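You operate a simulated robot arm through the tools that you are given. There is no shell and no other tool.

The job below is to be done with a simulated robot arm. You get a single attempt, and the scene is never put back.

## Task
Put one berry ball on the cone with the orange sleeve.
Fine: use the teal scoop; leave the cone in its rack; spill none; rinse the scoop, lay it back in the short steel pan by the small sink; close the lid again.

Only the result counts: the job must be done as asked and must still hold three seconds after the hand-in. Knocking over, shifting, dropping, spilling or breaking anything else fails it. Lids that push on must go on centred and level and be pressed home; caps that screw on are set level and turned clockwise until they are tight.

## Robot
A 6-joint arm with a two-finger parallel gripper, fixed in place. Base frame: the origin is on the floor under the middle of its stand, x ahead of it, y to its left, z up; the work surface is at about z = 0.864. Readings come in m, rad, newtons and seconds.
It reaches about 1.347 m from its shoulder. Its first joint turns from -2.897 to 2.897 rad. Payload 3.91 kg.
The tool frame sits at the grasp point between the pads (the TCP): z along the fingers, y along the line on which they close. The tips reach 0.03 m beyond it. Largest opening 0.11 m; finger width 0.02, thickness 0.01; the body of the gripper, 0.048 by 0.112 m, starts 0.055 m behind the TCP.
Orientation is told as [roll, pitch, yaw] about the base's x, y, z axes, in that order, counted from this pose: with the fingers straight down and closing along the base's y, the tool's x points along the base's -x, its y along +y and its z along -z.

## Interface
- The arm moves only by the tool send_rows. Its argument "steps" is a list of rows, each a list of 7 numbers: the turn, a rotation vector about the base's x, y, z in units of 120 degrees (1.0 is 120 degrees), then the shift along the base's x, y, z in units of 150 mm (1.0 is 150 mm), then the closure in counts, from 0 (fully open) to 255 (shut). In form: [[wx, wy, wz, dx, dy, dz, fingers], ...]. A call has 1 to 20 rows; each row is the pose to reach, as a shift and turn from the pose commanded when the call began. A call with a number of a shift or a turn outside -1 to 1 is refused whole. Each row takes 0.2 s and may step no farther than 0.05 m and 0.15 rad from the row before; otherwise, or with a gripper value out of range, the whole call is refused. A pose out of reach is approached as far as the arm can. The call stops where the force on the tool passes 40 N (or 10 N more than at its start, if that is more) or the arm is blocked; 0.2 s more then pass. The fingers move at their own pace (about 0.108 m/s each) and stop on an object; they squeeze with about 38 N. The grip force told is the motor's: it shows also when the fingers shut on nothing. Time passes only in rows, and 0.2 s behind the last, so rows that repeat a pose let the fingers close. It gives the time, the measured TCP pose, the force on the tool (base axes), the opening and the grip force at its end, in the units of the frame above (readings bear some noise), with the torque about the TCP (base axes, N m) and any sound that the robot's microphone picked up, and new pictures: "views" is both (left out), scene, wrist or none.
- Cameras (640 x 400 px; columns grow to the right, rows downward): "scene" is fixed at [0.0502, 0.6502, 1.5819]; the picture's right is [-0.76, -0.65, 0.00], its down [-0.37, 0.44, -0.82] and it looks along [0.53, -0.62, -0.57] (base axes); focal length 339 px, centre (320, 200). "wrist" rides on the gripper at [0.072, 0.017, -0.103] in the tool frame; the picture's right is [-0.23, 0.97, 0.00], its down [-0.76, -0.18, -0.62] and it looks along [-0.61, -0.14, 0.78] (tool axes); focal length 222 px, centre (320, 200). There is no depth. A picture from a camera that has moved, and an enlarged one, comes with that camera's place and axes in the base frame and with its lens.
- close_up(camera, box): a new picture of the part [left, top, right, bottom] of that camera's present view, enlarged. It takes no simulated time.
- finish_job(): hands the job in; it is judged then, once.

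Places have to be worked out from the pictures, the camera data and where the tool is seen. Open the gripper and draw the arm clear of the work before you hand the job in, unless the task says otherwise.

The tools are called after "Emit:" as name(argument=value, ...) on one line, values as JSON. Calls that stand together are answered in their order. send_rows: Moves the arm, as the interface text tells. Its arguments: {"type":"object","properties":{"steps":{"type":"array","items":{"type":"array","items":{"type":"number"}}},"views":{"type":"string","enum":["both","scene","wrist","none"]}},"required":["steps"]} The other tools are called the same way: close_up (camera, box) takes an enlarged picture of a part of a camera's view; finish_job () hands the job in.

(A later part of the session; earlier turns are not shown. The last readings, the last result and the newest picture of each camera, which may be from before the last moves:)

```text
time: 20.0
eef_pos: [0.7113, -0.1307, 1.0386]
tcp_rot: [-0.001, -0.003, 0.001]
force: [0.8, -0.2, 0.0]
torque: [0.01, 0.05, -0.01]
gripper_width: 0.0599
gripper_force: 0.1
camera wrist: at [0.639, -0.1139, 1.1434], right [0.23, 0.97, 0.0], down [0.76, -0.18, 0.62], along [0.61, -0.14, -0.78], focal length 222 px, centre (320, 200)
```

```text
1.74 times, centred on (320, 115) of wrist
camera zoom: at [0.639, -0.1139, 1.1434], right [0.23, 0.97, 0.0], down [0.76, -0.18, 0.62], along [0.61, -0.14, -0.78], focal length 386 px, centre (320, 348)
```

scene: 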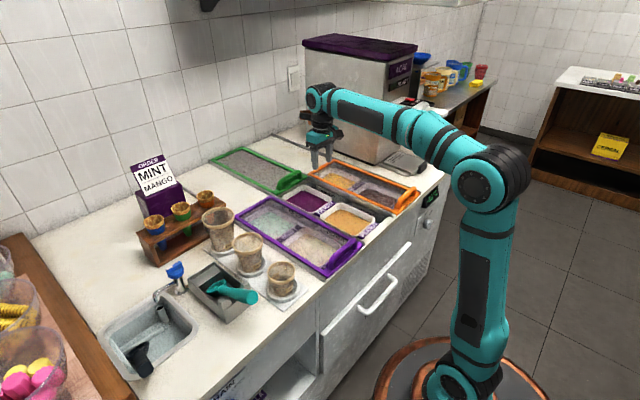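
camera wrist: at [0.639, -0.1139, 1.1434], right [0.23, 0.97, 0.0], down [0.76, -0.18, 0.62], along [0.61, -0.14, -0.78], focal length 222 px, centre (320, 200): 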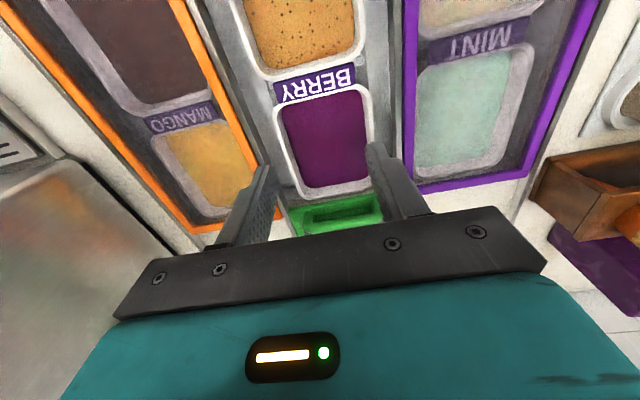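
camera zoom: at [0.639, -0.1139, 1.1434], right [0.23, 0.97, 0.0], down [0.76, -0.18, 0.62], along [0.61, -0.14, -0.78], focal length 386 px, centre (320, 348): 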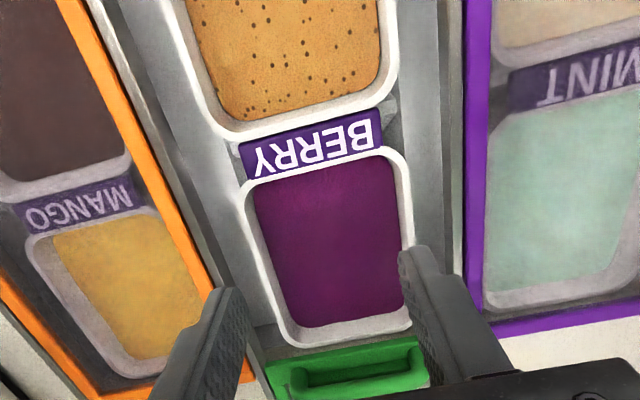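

The berry tub is open: rim spans roughly x 0.71–0.855, y −0.08…−0.195. I take a second wrist view from farther back to triangulate the surface height more precisely.

Emit:
send_rows(steps=[[0, 0, 0, -0.2, 0, 0, 116], [0, 0, 0, -0.4, 0, 0, 116], [0, 0, 0, -0.6, 0, 0, 0]], views="wrist")

Emit:
close_up(camera="wrist", box=[240, 60, 420, 240])

```text
time: 20.8
eef_pos: [0.6201, -0.1308, 1.0398]
tcp_rot: [-0.002, -0.002, -0.001]
force: [0.1, -0.4, -0.1]
torque: [0.05, 0.06, 0.02]
gripper_width: 0.11
gripper_force: 0.1
camera wrist: at [0.5488, -0.1148, 1.1439], right [0.23, 0.97, 0.0], down [0.76, -0.18, 0.62], along [0.61, -0.14, -0.78], focal length 222 px, centre (320, 200)
```

wrist: 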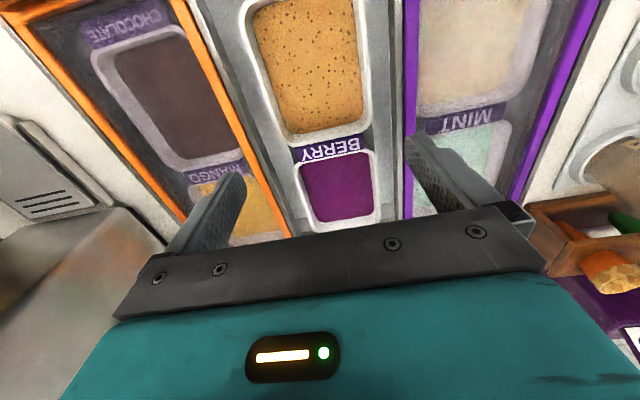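

```text
2.22 times, centred on (330, 150) of wrist
camera zoom: at [0.5488, -0.1148, 1.1439], right [0.23, 0.97, 0.0], down [0.76, -0.18, 0.62], along [0.61, -0.14, -0.78], focal length 494 px, centre (298, 311)
```

zoom: 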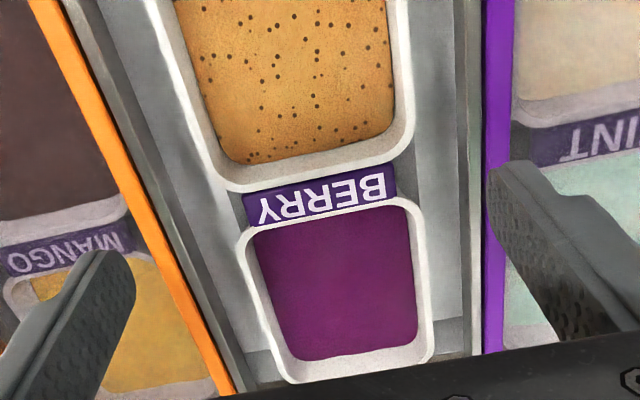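

The berry surface is centred near (0.785, −0.131) at z≈0.825. Now I travel to the pan and pitch the tool about 37° so the fingers run roughly along the scoop's sloping handle.

Emit:
send_rows(steps=[[0, 0, 0, -0.07, 0.2, 0.1, 0], [0, 0, 0, -0.14, 0.45, 0.2, 0], [0, 0, 0, -0.2, 0.7, 0.3, 0], [0, 0, 0, -0.27, 0.9, 0.4, 0]], views="none")

Emit:
send_rows(steps=[[0, 0, 0, -0.07, 0.22, 0, 0], [0, 0, 0, -0.14, 0.45, 0, 0], [0, 0, 0, -0.2, 0.7, 0, 0], [0, 0, 0, -0.27, 0.9, 0, 0]], views="none")

Emit:
send_rows(steps=[[0, 0, 0, -0.07, 0.22, 0, 0], [0, 0, 0, -0.14, 0.45, 0, 0], [0, 0, 0, -0.2, 0.7, 0, 0], [0, 0, 0, -0.27, 0.9, 0, 0]], views="none")

Emit:
send_rows(steps=[[0, -0.05, 0, -0.05, 0.12, 0, 0], [0, -0.1, 0, -0.1, 0.24, 0, 0], [0, -0.15, 0, -0.15, 0.36, 0, 0], [0, -0.2, 0, -0.2, 0.48, 0, 0], [0, -0.25, 0, -0.25, 0.58, 0, 0], [0, -0.308, 0, -0.3, 0.68, 0, 0]], views="both")

```text
time: 21.8
eef_pos: [0.5784, 0.0033, 1.1022]
tcp_rot: [-0.003, -0.001, 0.003]
force: [0.7, -0.4, 1.3]
torque: [0.01, 0.01, -0.02]
gripper_width: 0.1101
gripper_force: 0.1
```

```text
time: 22.8
eef_pos: [0.5373, 0.138, 1.1002]
tcp_rot: [-0.003, -0.002, 0.0]
force: [-0.6, 0.5, -0.5]
torque: [-0.01, -0.02, 0.02]
gripper_width: 0.1101
gripper_force: 0.1
```

```text
time: 23.8
eef_pos: [0.4969, 0.2718, 1.0983]
tcp_rot: [-0.002, 0.0, 0.0]
force: [-0.3, -1.3, -0.4]
torque: [0.04, 0.0, 0.0]
gripper_width: 0.1102
gripper_force: 0.0
```

```text
time: 25.2
eef_pos: [0.4532, 0.3743, 1.1001]
tcp_rot: [-0.002, -0.649, 0.0]
force: [-0.2, -0.4, 0.1]
torque: [0.04, 0.01, 0.0]
gripper_width: 0.11
gripper_force: 0.0
camera wrist: at [0.3334, 0.3921, 1.1398], right [0.18, 0.97, 0.14], down [0.23, -0.18, 0.96], along [0.96, -0.14, -0.26], focal length 222 px, centre (320, 200)
```

scene: 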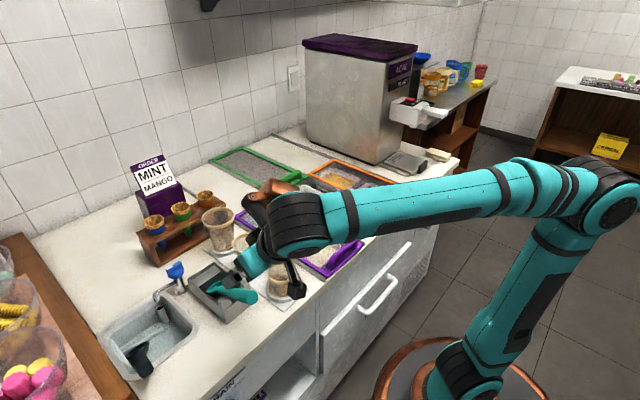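
wrist: 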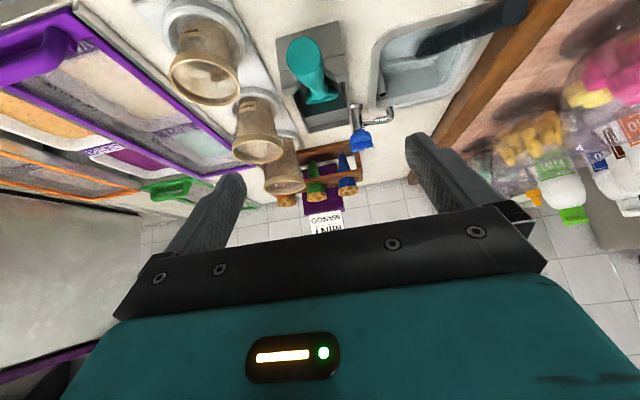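

The pitched pose is reachable. Before grabbing the scoop I test in free air that the wrist can roll ~150° about the tool axis (needed for tipping the ball out).

Emit:
send_rows(steps=[[0.041, 0, -0.055, 0, 0, 0, 0], [0.083, 0, -0.11, 0, 0, 0, 0], [0.124, 0, -0.165, 0, 0, 0, 0], [0.166, 0, -0.22, 0, 0, 0, 0], [0.207, 0, -0.275, 0, 0, 0, 0], [0.249, 0, -0.33, 0, 0, 0, 0], [0.29, 0, -0.385, 0, 0, 0, 0], [0.332, 0, -0.44, 0, 0, 0, 0], [0.373, 0, -0.495, 0, 0, 0, 0], [0.415, 0, -0.55, 0, 0, 0, 0], [0.456, 0, -0.605, 0, 0, 0, 0], [0.498, 0, -0.66, 0, 0, 0, 0], [0.539, 0, -0.715, 0, 0, 0, 0], [0.58, 0, -0.77, 0, 0, 0, 0], [0.622, 0, -0.825, 0, 0, 0, 0], [0.663, 0, -0.88, 0, 0, 0, 0], [0.705, 0, -0.935, 0, 0, 0, 0], [0.746, 0, -0.99, 0, 0, 0, 0]], views="both")

```text
time: 29.0
eef_pos: [0.5559, 0.2203, 1.1246]
tcp_rot: [0.321, 0.524, -2.387]
force: [0.5, -0.1, 0.6]
torque: [0.0, 0.02, -0.01]
gripper_width: 0.11
gripper_force: 0.0
out of reach, approached as far as the arm can: row 14, 15, 16, 17, 18
camera wrist: at [0.5533, 0.2394, 1.2511], right [0.38, -0.91, 0.15], down [-0.93, -0.37, 0.08], along [-0.02, -0.17, -0.98], focal length 222 px, centre (320, 200)
```

scene: 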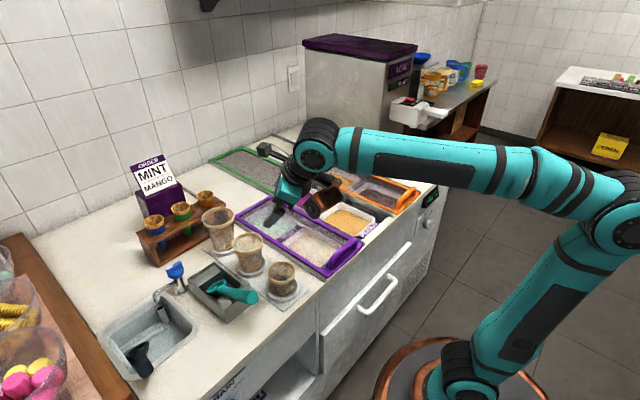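
wrist: 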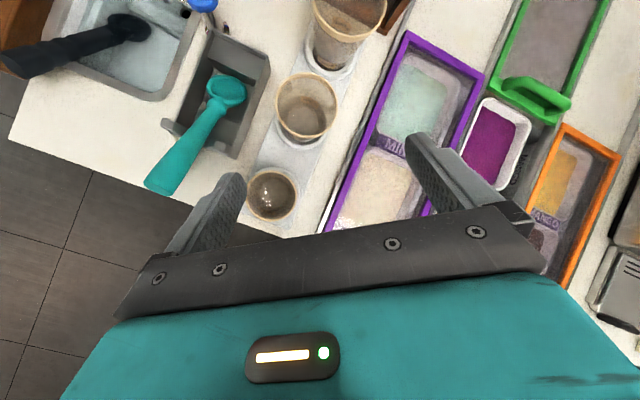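

The wrist hit a limit at about +110° in this direction. I roll back, and then test the opposite direction.

Emit:
send_rows(steps=[[-0.041, 0, 0.055, 0, 0, 0, 0], [-0.083, 0, 0.11, 0, 0, 0, 0], [-0.124, 0, 0.165, 0, 0, 0, 0], [-0.166, 0, 0.22, 0, 0, 0, 0], [-0.207, 0, 0.275, 0, 0, 0, 0], [-0.249, 0, 0.33, 0, 0, 0, 0], [-0.29, 0, 0.385, 0, 0, 0, 0], [-0.332, 0, 0.44, 0, 0, 0, 0], [-0.373, 0, 0.495, 0, 0, 0, 0], [-0.415, 0, 0.55, 0, 0, 0, 0], [-0.456, 0, 0.605, 0, 0, 0, 0], [-0.498, 0, 0.66, 0, 0, 0, 0], [-0.539, 0, 0.715, 0, 0, 0, 0], [-0.58, 0, 0.77, 0, 0, 0, 0], [-0.622, 0, 0.825, 0, 0, 0, 0], [-0.663, 0, 0.88, 0, 0, 0, 0], [-0.705, 0, 0.935, 0, 0, 0, 0], [-0.746, 0, 0.99, 0, 0, 0, 0]], views="scene")

```text
time: 32.8
eef_pos: [0.5563, 0.217, 1.1266]
tcp_rot: [-0.172, -0.622, 0.112]
force: [-0.2, 0.1, -0.2]
torque: [0.02, 0.0, 0.0]
gripper_width: 0.1096
gripper_force: 0.0
```

scene: 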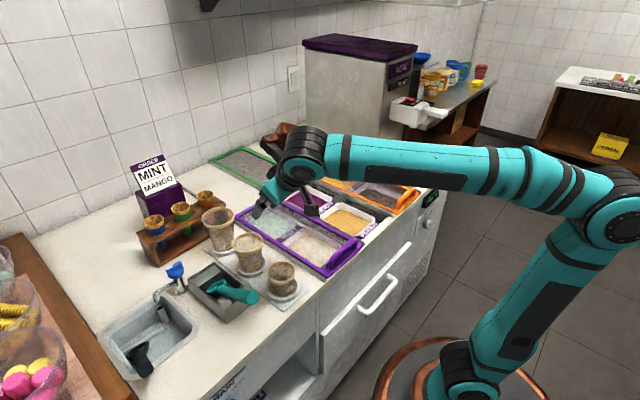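

The base pose has shifted but the tool is back near the pitched orientation. Now I test rolling the other way, about the current tool axis (0.59, −0.11, −0.80).

Emit:
send_rows(steps=[[-0.041, 0.007, 0.055, 0, 0, 0, 0], [-0.081, 0.015, 0.11, 0, 0, 0, 0], [-0.122, 0.022, 0.165, 0, 0, 0, 0], [-0.162, 0.029, 0.22, 0, 0, 0, 0], [-0.203, 0.036, 0.275, 0, 0, 0, 0], [-0.243, 0.044, 0.33, 0, 0, 0, 0], [-0.284, 0.051, 0.385, 0, 0, 0, 0], [-0.324, 0.058, 0.44, 0, 0, 0, 0], [-0.365, 0.066, 0.495, 0, 0, 0, 0], [-0.406, 0.073, 0.55, 0, 0, 0, 0], [-0.446, 0.08, 0.605, 0, 0, 0, 0], [-0.487, 0.087, 0.66, 0, 0, 0, 0], [-0.527, 0.095, 0.715, 0, 0, 0, 0], [-0.568, 0.102, 0.77, 0, 0, 0, 0], [-0.608, 0.109, 0.825, 0, 0, 0, 0], [-0.649, 0.116, 0.88, 0, 0, 0, 0], [-0.689, 0.124, 0.935, 0, 0, 0, 0], [-0.73, 0.131, 0.99, 0, 0, 0, 0]], views="both")

```text
time: 36.6
eef_pos: [0.5576, 0.2179, 1.1267]
tcp_rot: [-0.226, 0.605, 2.578]
force: [-0.6, 0.3, -0.2]
torque: [-0.04, -0.03, -0.01]
gripper_width: 0.1101
gripper_force: 0.1
camera wrist: at [0.5403, 0.1821, 1.2484], right [-0.56, -0.77, -0.31], down [-0.82, 0.56, 0.1], along [0.1, 0.31, -0.95], focal length 222 px, centre (320, 200)
```

scene: 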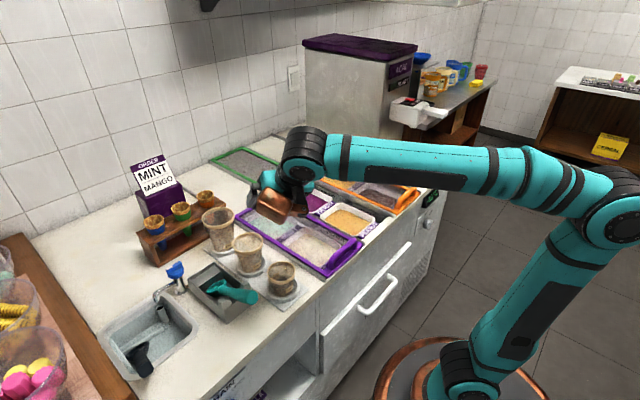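
wrist: 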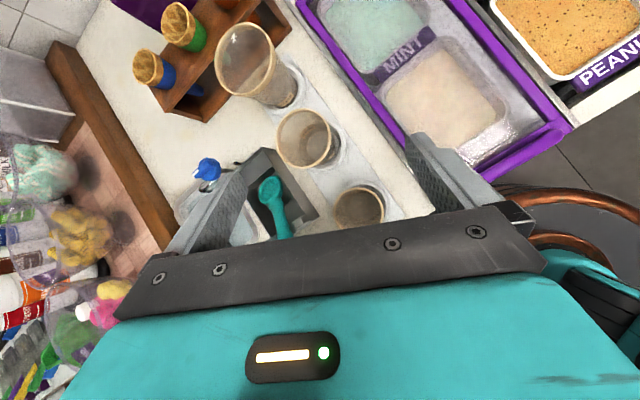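

−148° of roll is reachable. I test 40° more in that direction.

Emit:
send_rows(steps=[[-0.039, 0.007, 0.053, 0, 0, 0, 0], [-0.078, 0.014, 0.107, 0, 0, 0, 0], [-0.118, 0.021, 0.16, 0, 0, 0, 0], [-0.157, 0.028, 0.213, 0, 0, 0, 0], [-0.196, 0.035, 0.267, 0, 0, 0, 0]], views="none")

```text
time: 37.8
eef_pos: [0.5572, 0.2179, 1.1257]
tcp_rot: [0.272, 0.592, -2.853]
force: [-0.4, 0.8, 0.3]
torque: [-0.03, 0.03, 0.01]
gripper_width: 0.1101
gripper_force: 0.0
```

−188° is fine, so the tip-over will be done by rolling in that direction. While here I test the tipping posture: levelling the tool to nearly horizontal and moving toward the cone at a safe height.

Emit:
send_rows(steps=[[0, -0.063, 0, 0.15, 0, 0.05, 0], [0, -0.125, 0, 0.3, 0, 0.1, 0], [0, -0.188, 0, 0.45, 0, 0.1, 0], [0, -0.25, 0, 0.6, 0, 0.1, 0], [0, -0.313, 0, 0.75, 0, 0.1, 0], [0, -0.375, 0, 0.9, 0, 0.1, 0]], views="both")

```text
time: 39.2
eef_pos: [0.6925, 0.2179, 1.1407]
tcp_rot: [1.035, 1.276, -2.199]
force: [-0.4, -0.6, 0.1]
torque: [0.0, 0.03, 0.02]
gripper_width: 0.11
gripper_force: 0.1
camera wrist: at [0.6027, 0.2282, 1.2315], right [-0.1, -0.99, 0.02], down [-0.73, 0.06, -0.68], along [0.68, -0.09, -0.73], focal length 222 px, centre (320, 200)
```

scene: 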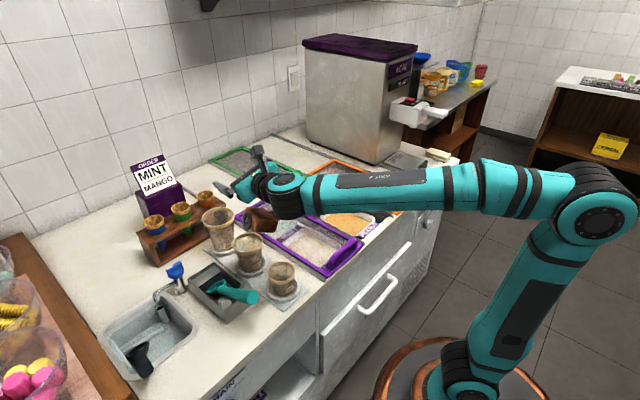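
wrist: 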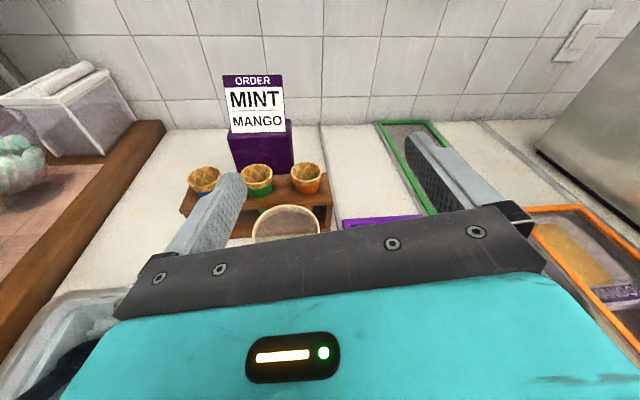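

The tipping posture is reachable and gives a good view of the cones. I zoom in to locate the orange-sleeved cone.

Emit:
close_up(camera="wrist", box=[240, 130, 360, 240])

Emit:
close_up(camera="scene", box=[130, 180, 250, 260])

```text
3.64 times, centred on (300, 185) of wrist
camera zoom: at [0.6027, 0.2282, 1.2315], right [-0.1, -0.99, 0.02], down [-0.73, 0.06, -0.68], along [0.68, -0.09, -0.73], focal length 808 px, centre (393, 254)
```

zoom: 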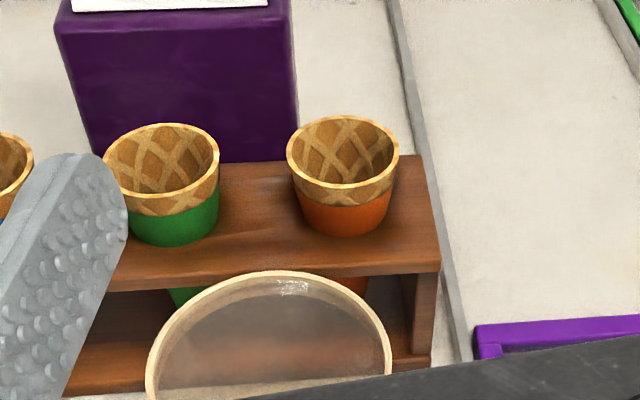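

```text
5.00 times, centred on (190, 220) of scene
camera zoom: at [0.0502, 0.6502, 1.5819], right [-0.76, -0.65, 0.0], down [-0.37, 0.44, -0.82], along [0.53, -0.62, -0.57], focal length 1694 px, centre (970, 100)
```

zoom: 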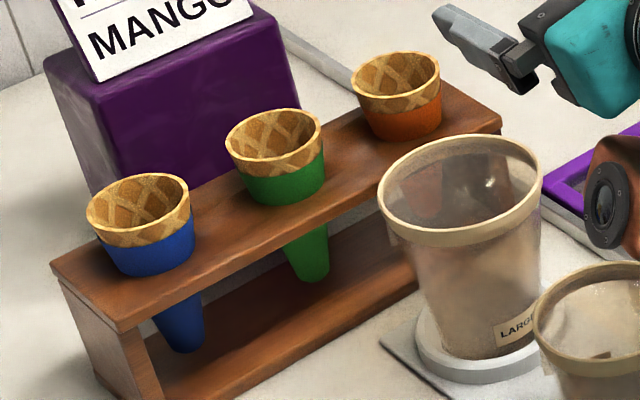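

The orange cone's rim centre is at about (0.903, 0.215, 0.977). Next I reverse those test motions to return to the un-rolled posture.

Emit:
send_rows(steps=[[0, 0.063, 0, -0.15, 0, 0, 0], [0, 0.125, 0, -0.3, 0, 0, 0], [0, 0.188, 0, -0.45, 0, 0, 0], [0, 0.25, 0, -0.6, 0, 0, 0], [0, 0.313, 0, -0.75, 0, 0, 0], [0, 0.375, 0, -0.9, 0, 0, 0]], views="none")

Emit:
send_rows(steps=[[0.041, -0.007, -0.055, 0, 0, 0, 0], [0.081, -0.015, -0.11, 0, 0, 0, 0], [0.122, -0.022, -0.165, 0, 0, 0, 0], [0.162, -0.029, -0.22, 0, 0, 0, 0], [0.203, -0.036, -0.275, 0, 0, 0, 0], [0.243, -0.044, -0.33, 0, 0, 0, 0], [0.284, -0.051, -0.385, 0, 0, 0, 0], [0.324, -0.058, -0.44, 0, 0, 0, 0], [0.365, -0.066, -0.495, 0, 0, 0, 0], [0.406, -0.073, -0.55, 0, 0, 0, 0], [0.446, -0.08, -0.605, 0, 0, 0, 0], [0.487, -0.087, -0.66, 0, 0, 0, 0], [0.527, -0.095, -0.715, 0, 0, 0, 0], [0.568, -0.102, -0.77, 0, 0, 0, 0], [0.608, -0.109, -0.825, 0, 0, 0, 0], [0.649, -0.116, -0.88, 0, 0, 0, 0], [0.689, -0.124, -0.935, 0, 0, 0, 0], [0.73, -0.131, -0.99, 0, 0, 0, 0]], views="none")

Emit:
send_rows(steps=[[0.039, -0.007, -0.053, -0.1, 0.15, 0, 0], [0.078, -0.014, -0.107, -0.2, 0.3, 0, 0], [0.118, -0.021, -0.16, -0.3, 0.5, 0, 0], [0.157, -0.028, -0.213, -0.4, 0.7, 0, 0], [0.196, -0.035, -0.267, -0.5, 0.9, 0, 0]], views="scene")

```text
time: 40.6
eef_pos: [0.5568, 0.2168, 1.1406]
tcp_rot: [0.27, 0.589, -2.856]
force: [0.4, 0.5, -0.1]
torque: [0.0, -0.02, -0.02]
gripper_width: 0.1097
gripper_force: 0.0
```

```text
time: 44.4
eef_pos: [0.5574, 0.2157, 1.1403]
tcp_rot: [-0.541, -0.366, 0.856]
force: [0.8, 0.8, -0.1]
torque: [-0.03, 0.02, 0.01]
gripper_width: 0.1099
gripper_force: 0.0
```

```text
time: 45.6
eef_pos: [0.4841, 0.3516, 1.1429]
tcp_rot: [-0.17, -0.622, 0.11]
force: [-0.1, -0.7, -0.2]
torque: [0.01, 0.01, -0.01]
gripper_width: 0.11
gripper_force: 0.1
```

scene: 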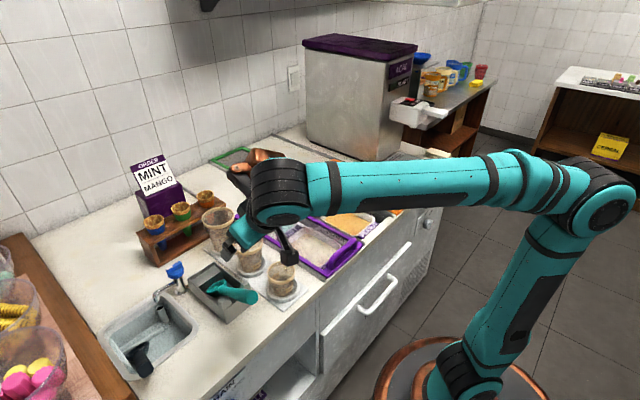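

Now I correct the orientation to a pure −37° pitch and move to a pre-grasp point about 9 cm behind the handle, with the fingers narrowed to 7 cm.

Emit:
send_rows(steps=[[0.022, -0.003, -0.0015, -0.05, 0.04, -0.15, 93], [0.044, -0.0055, -0.003, -0.1, 0.08, -0.35, 93], [0.0654, -0.0079, -0.0045, -0.16, 0.12, -0.55, 93], [0.0654, -0.0079, -0.0045, -0.21, 0.143, -0.76, 93]], views="both")

Emit:
close_up(camera="wrist", box=[220, 20, 420, 240])

Emit:
close_up(camera="scene", box=[170, 210, 310, 330])

```text
time: 46.6
eef_pos: [0.4484, 0.3739, 1.0267]
tcp_rot: [-0.004, -0.645, 0.002]
force: [-0.2, -0.3, 0.2]
torque: [0.05, 0.01, -0.02]
gripper_width: 0.07
gripper_force: 0.2
camera wrist: at [0.3302, 0.39, 1.0665], right [0.18, 0.97, 0.13], down [0.23, -0.18, 0.96], along [0.96, -0.14, -0.26], focal length 222 px, centre (320, 200)
```

scene: 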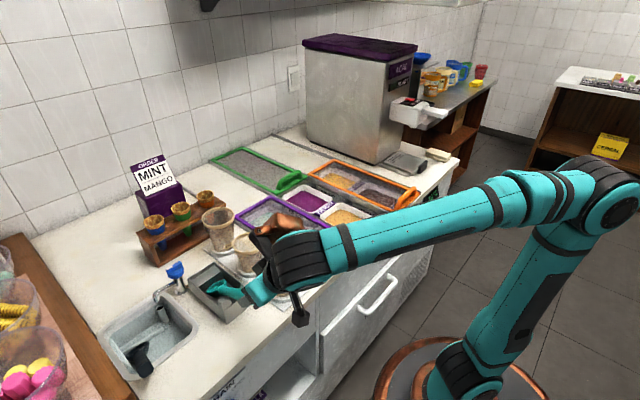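
wrist: 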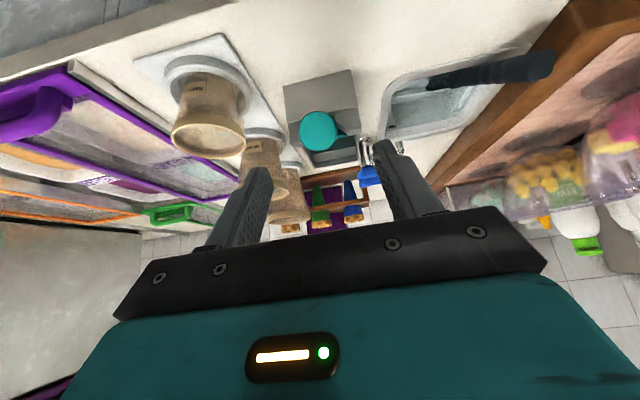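

```text
1.82 times, centred on (320, 130) of wrist
camera zoom: at [0.3302, 0.39, 1.0665], right [0.18, 0.97, 0.13], down [0.23, -0.18, 0.96], along [0.96, -0.14, -0.26], focal length 404 px, centre (320, 327)
```

zoom: 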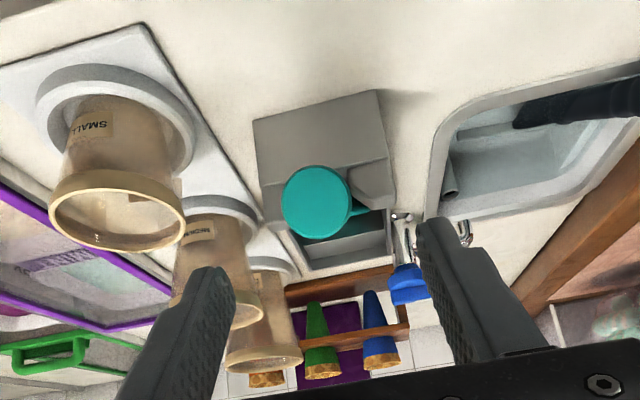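

```text
3.33 times, centred on (240, 270) of scene
camera zoom: at [0.0502, 0.6502, 1.5819], right [-0.76, -0.65, 0.0], down [-0.37, 0.44, -0.82], along [0.53, -0.62, -0.57], focal length 1129 px, centre (587, -33)
```

zoom: 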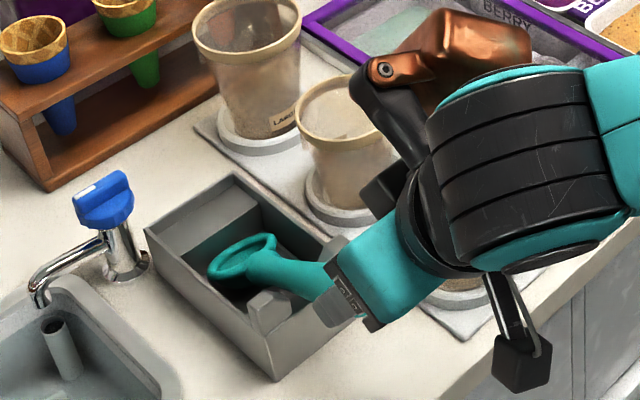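

The butt of the handle is at (0.487, 0.3725, 0.968), as expected, centred between the fingers. I move in along the finger axis to the grip point.

Emit:
send_rows(steps=[[0, 0, 0, 0.065, -0.002, -0.08, 93], [0, 0, 0, 0.13, -0.004, -0.16, 93], [0, 0, 0, 0.195, -0.006, -0.235, 93], [0, 0, 0, 0.26, -0.008, -0.31, 93], [0, 0, 0, 0.32, -0.01, -0.39, 93], [0, 0, 0, 0.387, -0.01, -0.465, 93]], views="both")

Emit:
close_up(camera="wrist", box=[220, 80, 420, 240])

Emit:
close_up(camera="scene", box=[180, 240, 300, 330])

```text
time: 48.0
eef_pos: [0.5097, 0.3725, 0.958]
tcp_rot: [-0.002, -0.646, 0.001]
force: [0.7, -1.2, -0.2]
torque: [-0.01, 0.02, 0.0]
gripper_width: 0.0699
gripper_force: 0.1
camera wrist: at [0.3899, 0.3897, 0.9972], right [0.18, 0.97, 0.13], down [0.23, -0.17, 0.96], along [0.96, -0.14, -0.26], focal length 222 px, centre (320, 200)
```

scene: 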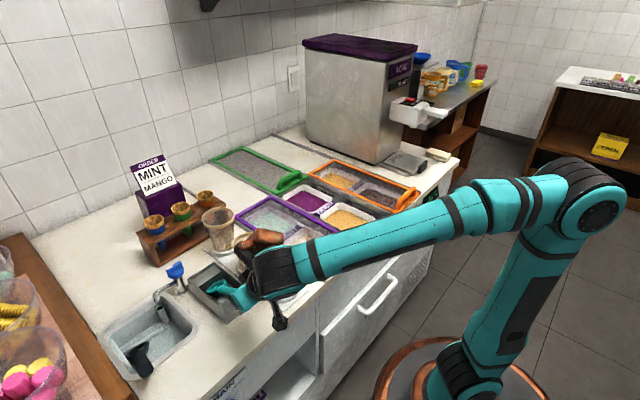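
wrist: 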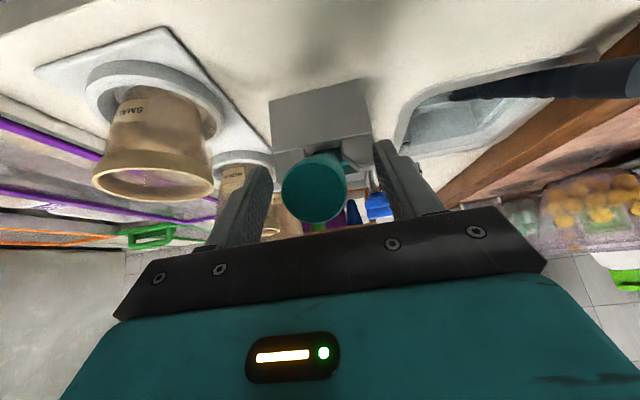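

```text
2.50 times, centred on (320, 160) of wrist
camera zoom: at [0.3899, 0.3897, 0.9972], right [0.18, 0.97, 0.13], down [0.23, -0.17, 0.96], along [0.96, -0.14, -0.26], focal length 555 px, centre (320, 300)
```

zoom: 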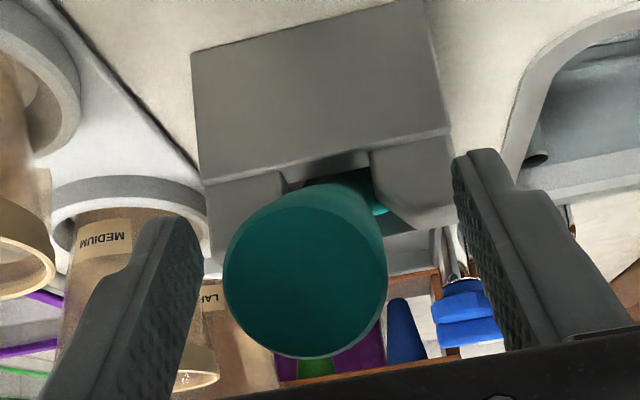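

```text
4.44 times, centred on (240, 285) of scene
camera zoom: at [0.0502, 0.6502, 1.5819], right [-0.76, -0.65, 0.0], down [-0.37, 0.44, -0.82], along [0.53, -0.62, -0.57], focal length 1506 px, centre (676, -178)
```

zoom: 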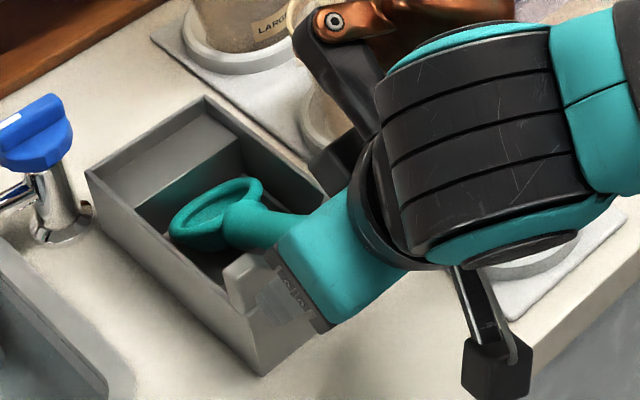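

The handle is between the fingers. I close the gripper on it.

Emit:
send_rows(steps=[[0, 0, 0, 0, 0, 0, 255], [0, 0, 0, 0, 0, 0, 255], [0, 0, 0, 0, 0, 0, 255], [0, 0, 0, 0, 0, 0, 255]], views="both")

Emit:
close_up(camera="wrist", box=[220, 80, 420, 240])

Emit:
close_up(camera="scene", box=[180, 240, 300, 330])

```text
time: 49.0
eef_pos: [0.5092, 0.372, 0.9574]
tcp_rot: [-0.004, -0.645, 0.002]
force: [0.0, -0.1, -0.6]
torque: [0.02, 0.04, -0.02]
gripper_width: 0.0264
gripper_force: 38.1
camera wrist: at [0.39, 0.3898, 0.9971], right [0.18, 0.97, 0.13], down [0.23, -0.17, 0.96], along [0.96, -0.14, -0.26], focal length 222 px, centre (320, 200)
```

scene: 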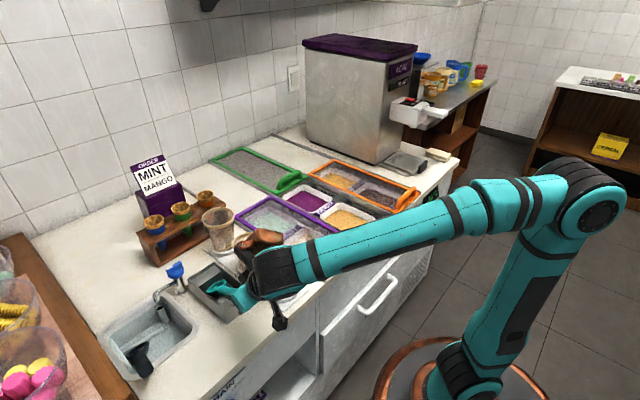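
wrist: 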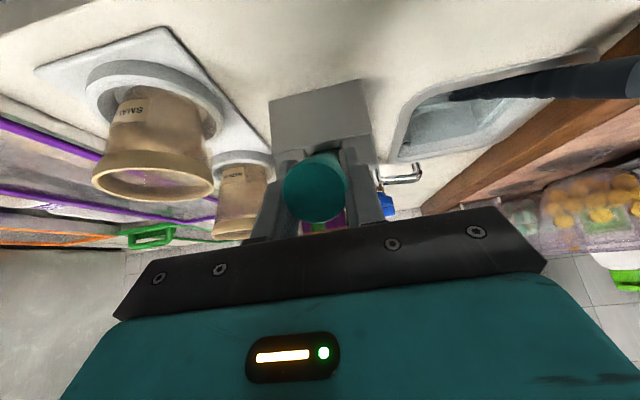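

```text
2.50 times, centred on (320, 160) of wrist
camera zoom: at [0.39, 0.3898, 0.9971], right [0.18, 0.97, 0.13], down [0.23, -0.17, 0.96], along [0.96, -0.14, -0.26], focal length 555 px, centre (320, 300)
```

zoom: 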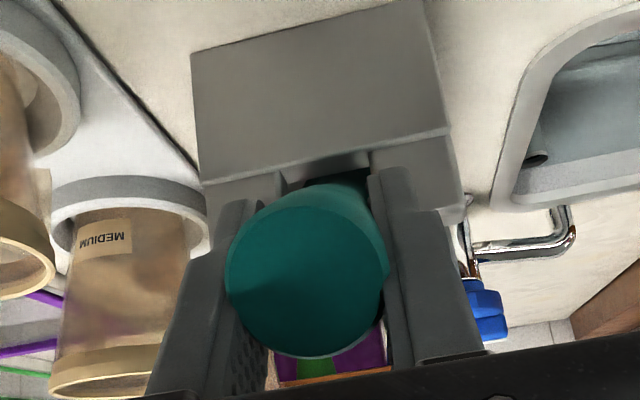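

```text
4.44 times, centred on (240, 285) of scene
camera zoom: at [0.0502, 0.6502, 1.5819], right [-0.76, -0.65, 0.0], down [-0.37, 0.44, -0.82], along [0.53, -0.62, -0.57], focal length 1506 px, centre (676, -178)
```

zoom: 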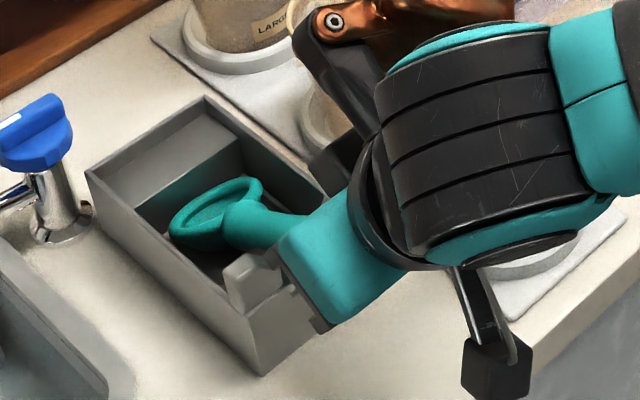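

The grip holds (26 mm, 38 N). I lift the scoop straight up out of the pan and check that it is held rigidly.

Emit:
send_rows(steps=[[0, 0, 0, 0, 0, 0.07, 255], [0, 0, 0, 0, 0, 0.15, 255], [0, 0, 0, 0, 0, 0.25, 255], [0, 0, 0, 0, 0, 0.4, 255], [0, 0, 0, 0, 0, 0.55, 255], [0, 0, 0, 0, 0, 0.7, 255], [0, 0, 0, 0, 0, 0.85, 255], [0, 0, 0, 0, 0, 1.0, 255]], views="both")

Emit:
close_up(camera="wrist", box=[220, 80, 420, 240])

Emit:
close_up(camera="scene", box=[180, 190, 300, 280])

```text
time: 50.8
eef_pos: [0.5086, 0.372, 1.1071]
tcp_rot: [-0.005, -0.645, 0.003]
force: [0.2, 0.5, -1.2]
torque: [0.04, 0.08, 0.0]
gripper_width: 0.0264
gripper_force: 38.2
camera wrist: at [0.389, 0.3887, 1.1467], right [0.18, 0.97, 0.13], down [0.23, -0.17, 0.96], along [0.96, -0.14, -0.26], focal length 222 px, centre (320, 200)
```

scene: 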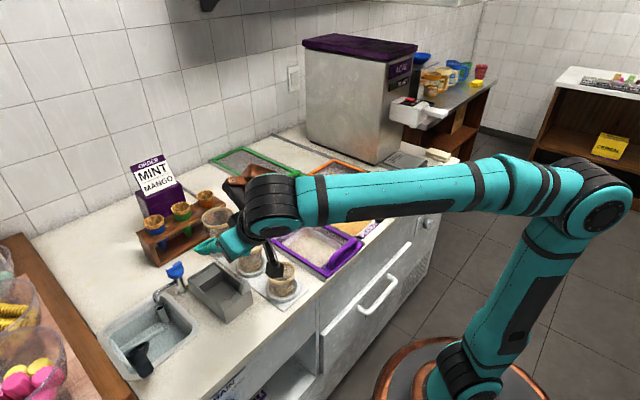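
wrist: 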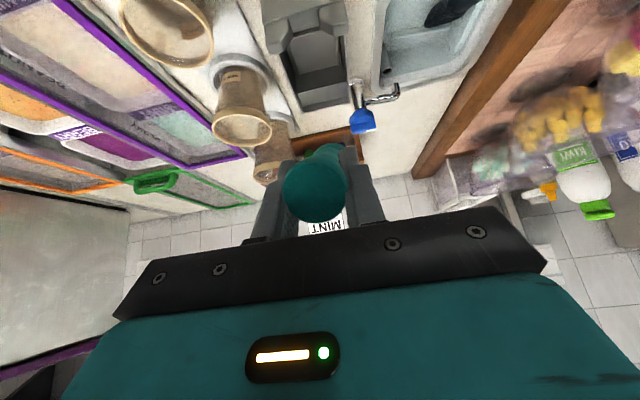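

```text
2.50 times, centred on (320, 160) of wrist
camera zoom: at [0.389, 0.3887, 1.1467], right [0.18, 0.97, 0.13], down [0.23, -0.17, 0.96], along [0.96, -0.14, -0.26], focal length 555 px, centre (320, 300)
```

zoom: 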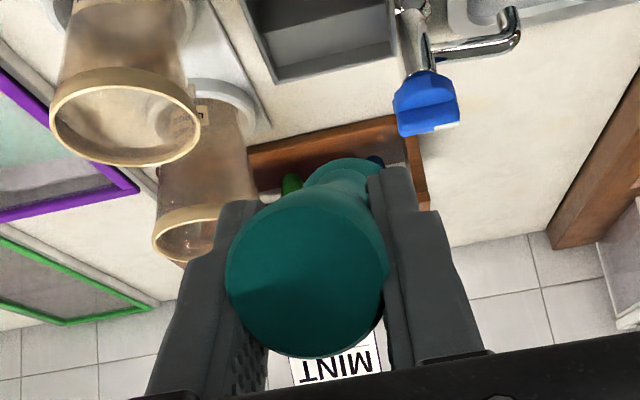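

```text
4.44 times, centred on (240, 235) of scene
camera zoom: at [0.0502, 0.6502, 1.5819], right [-0.76, -0.65, 0.0], down [-0.37, 0.44, -0.82], along [0.53, -0.62, -0.57], focal length 1506 px, centre (676, 44)
```

zoom: 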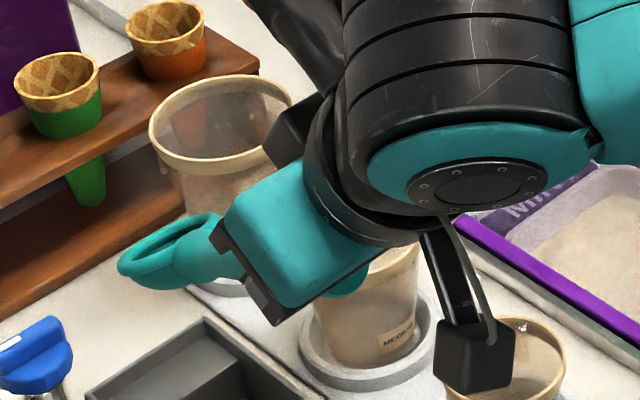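

The scoop is held firmly; its bowl rim centre sits about 15.5 cm ahead of the TCP (≈23° off the finger axis), opening upward. I carry it high over the cups to the berry tub and steepen the handle to about 60°.

Emit:
send_rows(steps=[[0, 0, 0, 0.02, -0.1, 0.2, 255], [0, 0, 0, 0.05, -0.25, 0.35, 255], [0, 0, 0, 0.1, -0.45, 0.45, 255], [0, 0, 0, 0.15, -0.65, 0.5, 255], [0, 0, 0, 0.2, -0.87, 0.5, 255]], views="none")

Emit:
send_rows(steps=[[0, 0, 0, 0.08, -0.2, 0, 255], [0, 0, 0, 0.16, -0.45, 0, 255], [0, 0, 0, 0.25, -0.72, 0, 255], [0, 0, 0, 0.33, -1.0, 0, 255]], views="none")

Emit:
send_rows(steps=[[0, 0, 0, 0.08, -0.25, 0, 255], [0, 0, 0, 0.16, -0.5, 0, 255], [0, 0, 0, 0.25, -0.75, 0, 255], [0, 0, 0, 0.33, -1.0, 0, 255]], views="none")

Emit:
send_rows(steps=[[0, 0.05, 0, 0.05, -0.1, -0.05, 255], [0, 0.1, 0, 0.1, -0.2, -0.1, 255], [0, 0.15, 0, 0.15, -0.3, -0.15, 255], [0, 0.2, 0, 0.2, -0.4, -0.2, 255], [0, 0.25, 0, 0.25, -0.49, -0.25, 255]], views="both")

```text
time: 52.0
eef_pos: [0.5391, 0.2417, 1.1819]
tcp_rot: [-0.004, -0.646, 0.004]
force: [1.3, 0.2, -1.6]
torque: [0.0, 0.04, 0.01]
gripper_width: 0.0268
gripper_force: 38.3
```

```text
time: 53.0
eef_pos: [0.5872, 0.0904, 1.184]
tcp_rot: [-0.006, -0.644, 0.002]
force: [-0.5, -0.7, -1.0]
torque: [-0.02, 0.09, -0.02]
gripper_width: 0.0266
gripper_force: 37.8
```

```text
time: 54.0
eef_pos: [0.6362, -0.0591, 1.183]
tcp_rot: [-0.002, -0.647, 0.002]
force: [0.2, 0.6, -0.6]
torque: [0.0, 0.1, 0.0]
gripper_width: 0.0266
gripper_force: 38.3
```

```text
time: 55.2
eef_pos: [0.6738, -0.1328, 1.1441]
tcp_rot: [-0.003, -0.121, 0.001]
force: [-1.4, -0.3, -0.5]
torque: [-0.01, -0.04, 0.0]
gripper_width: 0.0267
gripper_force: 37.6
camera wrist: at [0.5905, -0.1151, 1.2391], right [0.22, 0.97, 0.02], down [0.68, -0.17, 0.71], along [0.7, -0.14, -0.7], focal length 222 px, centre (320, 200)
```

scene: 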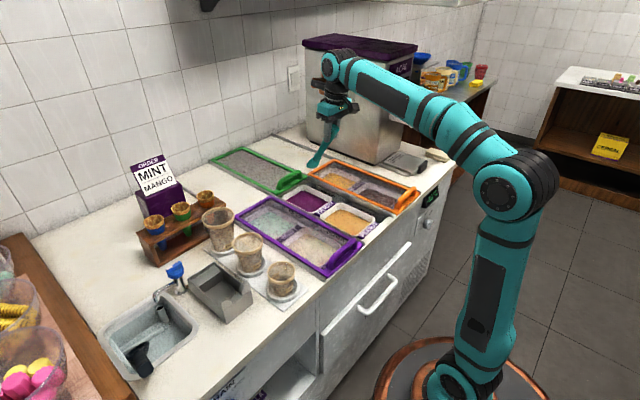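
wrist: 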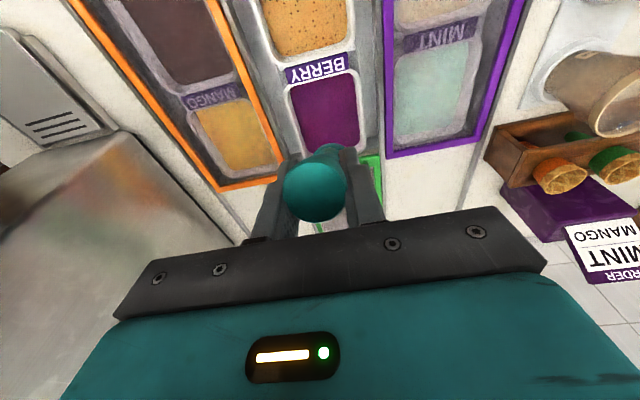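

I check the scoop's exact position and tilt in the scene view before descending.

Emit:
close_up(camera="scene", box=[270, 90, 400, 230])

Emit:
close_up(camera="wrist", box=[250, 40, 400, 230])

```text
2.86 times, centred on (335, 160) of scene
camera zoom: at [0.0502, 0.6502, 1.5819], right [-0.76, -0.65, 0.0], down [-0.37, 0.44, -0.82], along [0.53, -0.62, -0.57], focal length 968 px, centre (277, 314)
```

zoom: 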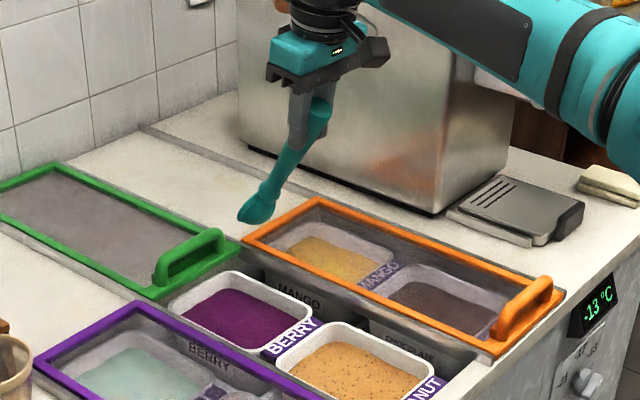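

```text
2.11 times, centred on (325, 135) of wrist
camera zoom: at [0.5905, -0.1151, 1.2391], right [0.22, 0.97, 0.02], down [0.68, -0.17, 0.71], along [0.7, -0.14, -0.7], focal length 468 px, centre (310, 337)
```

zoom: 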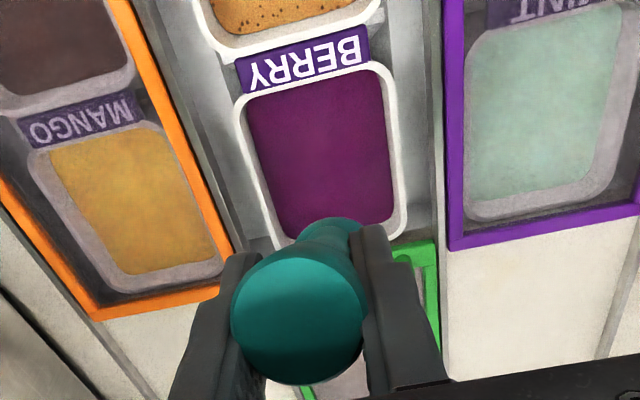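

Prediction and picture agree: bowl centre at (0.751, −0.133, 1.01), right over the near half of the berry tub. I lower it to just above the surface.

Emit:
send_rows(steps=[[0, 0, 0, 0, 0.01, -0.2, 255], [0, 0, 0, 0, 0.01, -0.4, 255], [0, 0, 0, 0, 0.01, -0.6, 255], [0, 0, 0, 0, 0.01, -0.8, 255], [0, 0, 0, 0, 0.01, -0.9, 255]], views="both")

Emit:
close_up(camera="scene", box=[270, 130, 380, 230])

Emit:
close_up(camera="wrist", box=[250, 40, 400, 230])

```text
time: 56.4
eef_pos: [0.6751, -0.1303, 1.0085]
tcp_rot: [-0.004, -0.122, 0.002]
force: [0.5, 0.0, -0.2]
torque: [-0.01, 0.05, -0.03]
gripper_width: 0.0265
gripper_force: 38.2
camera wrist: at [0.5918, -0.1124, 1.1043], right [0.22, 0.97, 0.02], down [0.68, -0.17, 0.71], along [0.7, -0.14, -0.7], focal length 222 px, centre (320, 200)
```

scene: 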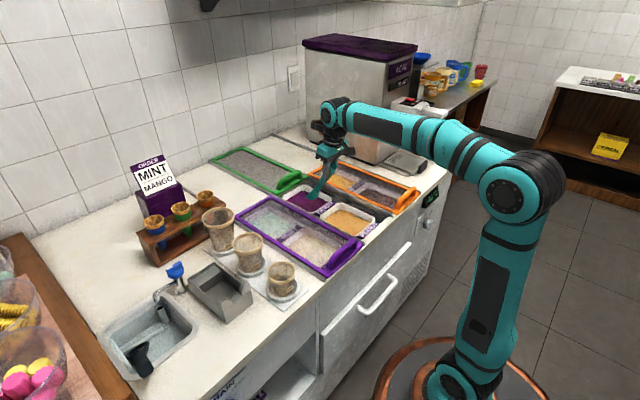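
wrist: 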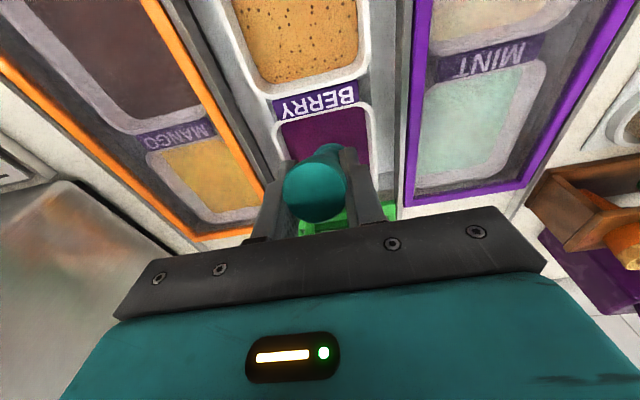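

```text
4.00 times, centred on (325, 180) of scene
camera zoom: at [0.0502, 0.6502, 1.5819], right [-0.76, -0.65, 0.0], down [-0.37, 0.44, -0.82], along [0.53, -0.62, -0.57], focal length 1355 px, centre (300, 280)
```

zoom: 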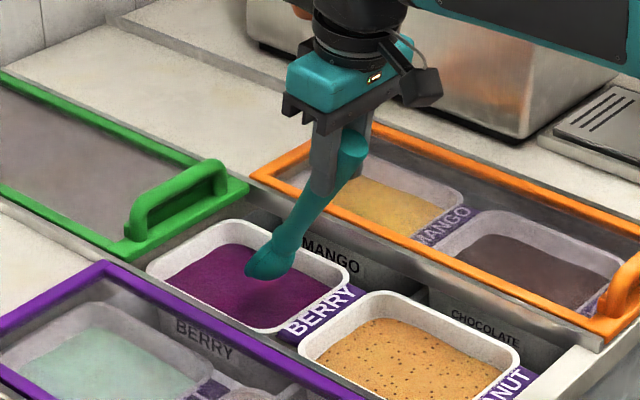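

```text
2.11 times, centred on (325, 135) of wrist
camera zoom: at [0.5918, -0.1124, 1.1043], right [0.22, 0.97, 0.02], down [0.68, -0.17, 0.71], along [0.7, -0.14, -0.7], focal length 468 px, centre (310, 337)
```

zoom: 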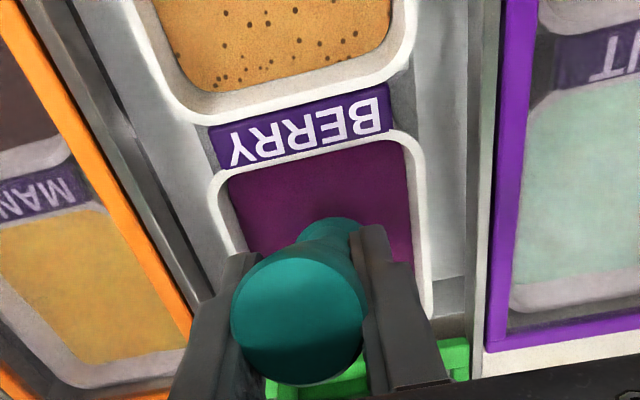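

The bowl hovers just above the surface. I shift 8 mm forward and lower the tip of the bowl into the ice cream, watching the forces.

Emit:
send_rows(steps=[[0, 0, 0, 0.048, 0, 0, 255], [0, 0, 0, 0.048, 0, -0.133, 255], [0, 0, 0, 0.05, 0, -0.2, 255], [0, 0, 0, 0.05, 0, -0.267, 255]], views="scene")

Emit:
close_up(camera="scene", box=[270, 150, 370, 230])

Emit:
close_up(camera="wrist", box=[250, 40, 400, 230])

```text
time: 57.4
eef_pos: [0.6827, -0.1299, 0.9689]
tcp_rot: [-0.002, -0.122, 0.002]
force: [-0.1, -0.2, -0.9]
torque: [0.03, 0.04, 0.0]
gripper_width: 0.0268
gripper_force: 37.6
```

scene: 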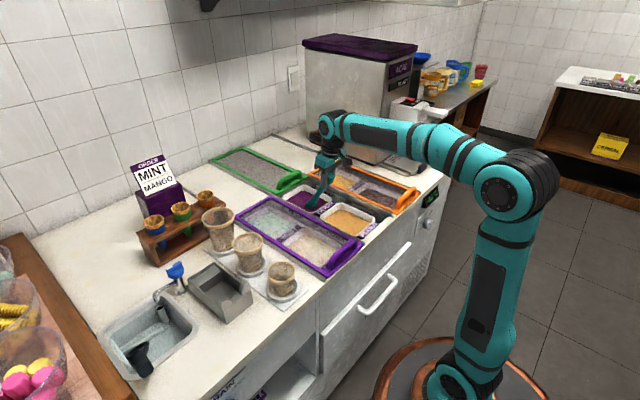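

```text
5.00 times, centred on (320, 190) of scene
camera zoom: at [0.0502, 0.6502, 1.5819], right [-0.76, -0.65, 0.0], down [-0.37, 0.44, -0.82], along [0.53, -0.62, -0.57], focal length 1694 px, centre (320, 250)
```

zoom: 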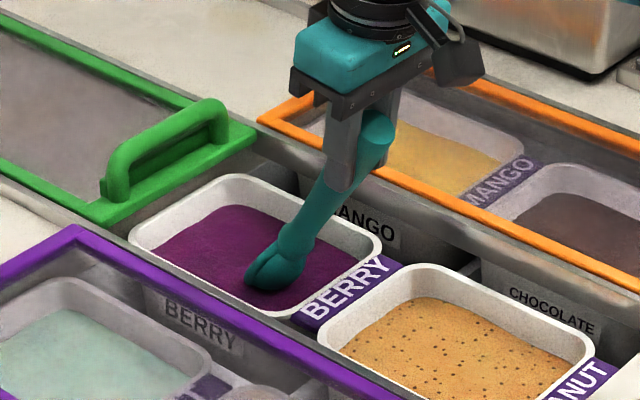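

```text
2.11 times, centred on (325, 135) of wrist
camera zoom: at [0.5999, -0.1128, 1.0636], right [0.22, 0.97, 0.02], down [0.68, -0.17, 0.71], along [0.7, -0.14, -0.7], focal length 468 px, centre (310, 337)
```

zoom: 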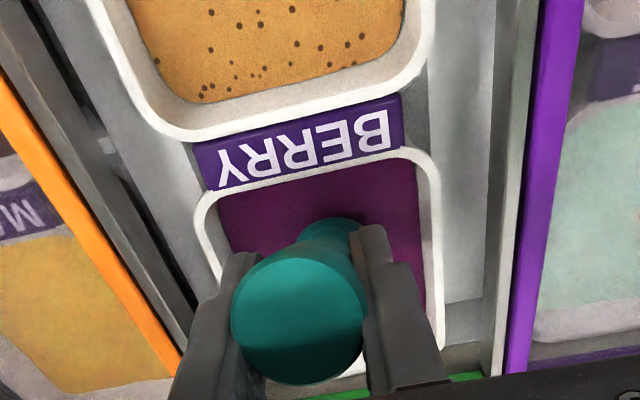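

I need to see whether the bowl's tip has actually reached the ice cream, so I zoom closer.

Emit:
close_up(camera="scene", box=[295, 180, 345, 215])

```text
11.43 times, centred on (320, 198) of scene
camera zoom: at [0.0502, 0.6502, 1.5819], right [-0.76, -0.65, 0.0], down [-0.37, 0.44, -0.82], along [0.53, -0.62, -0.57], focal length 3872 px, centre (320, 229)
```

zoom: 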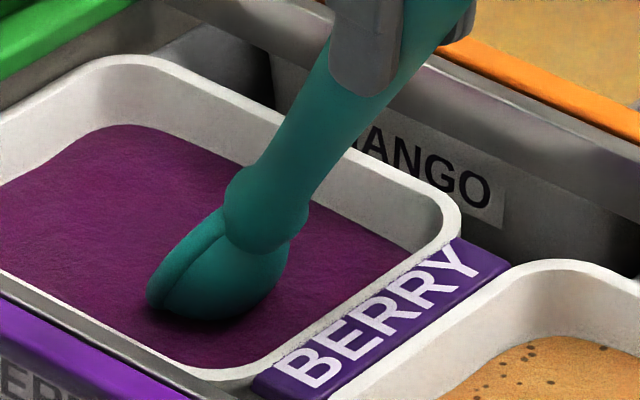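

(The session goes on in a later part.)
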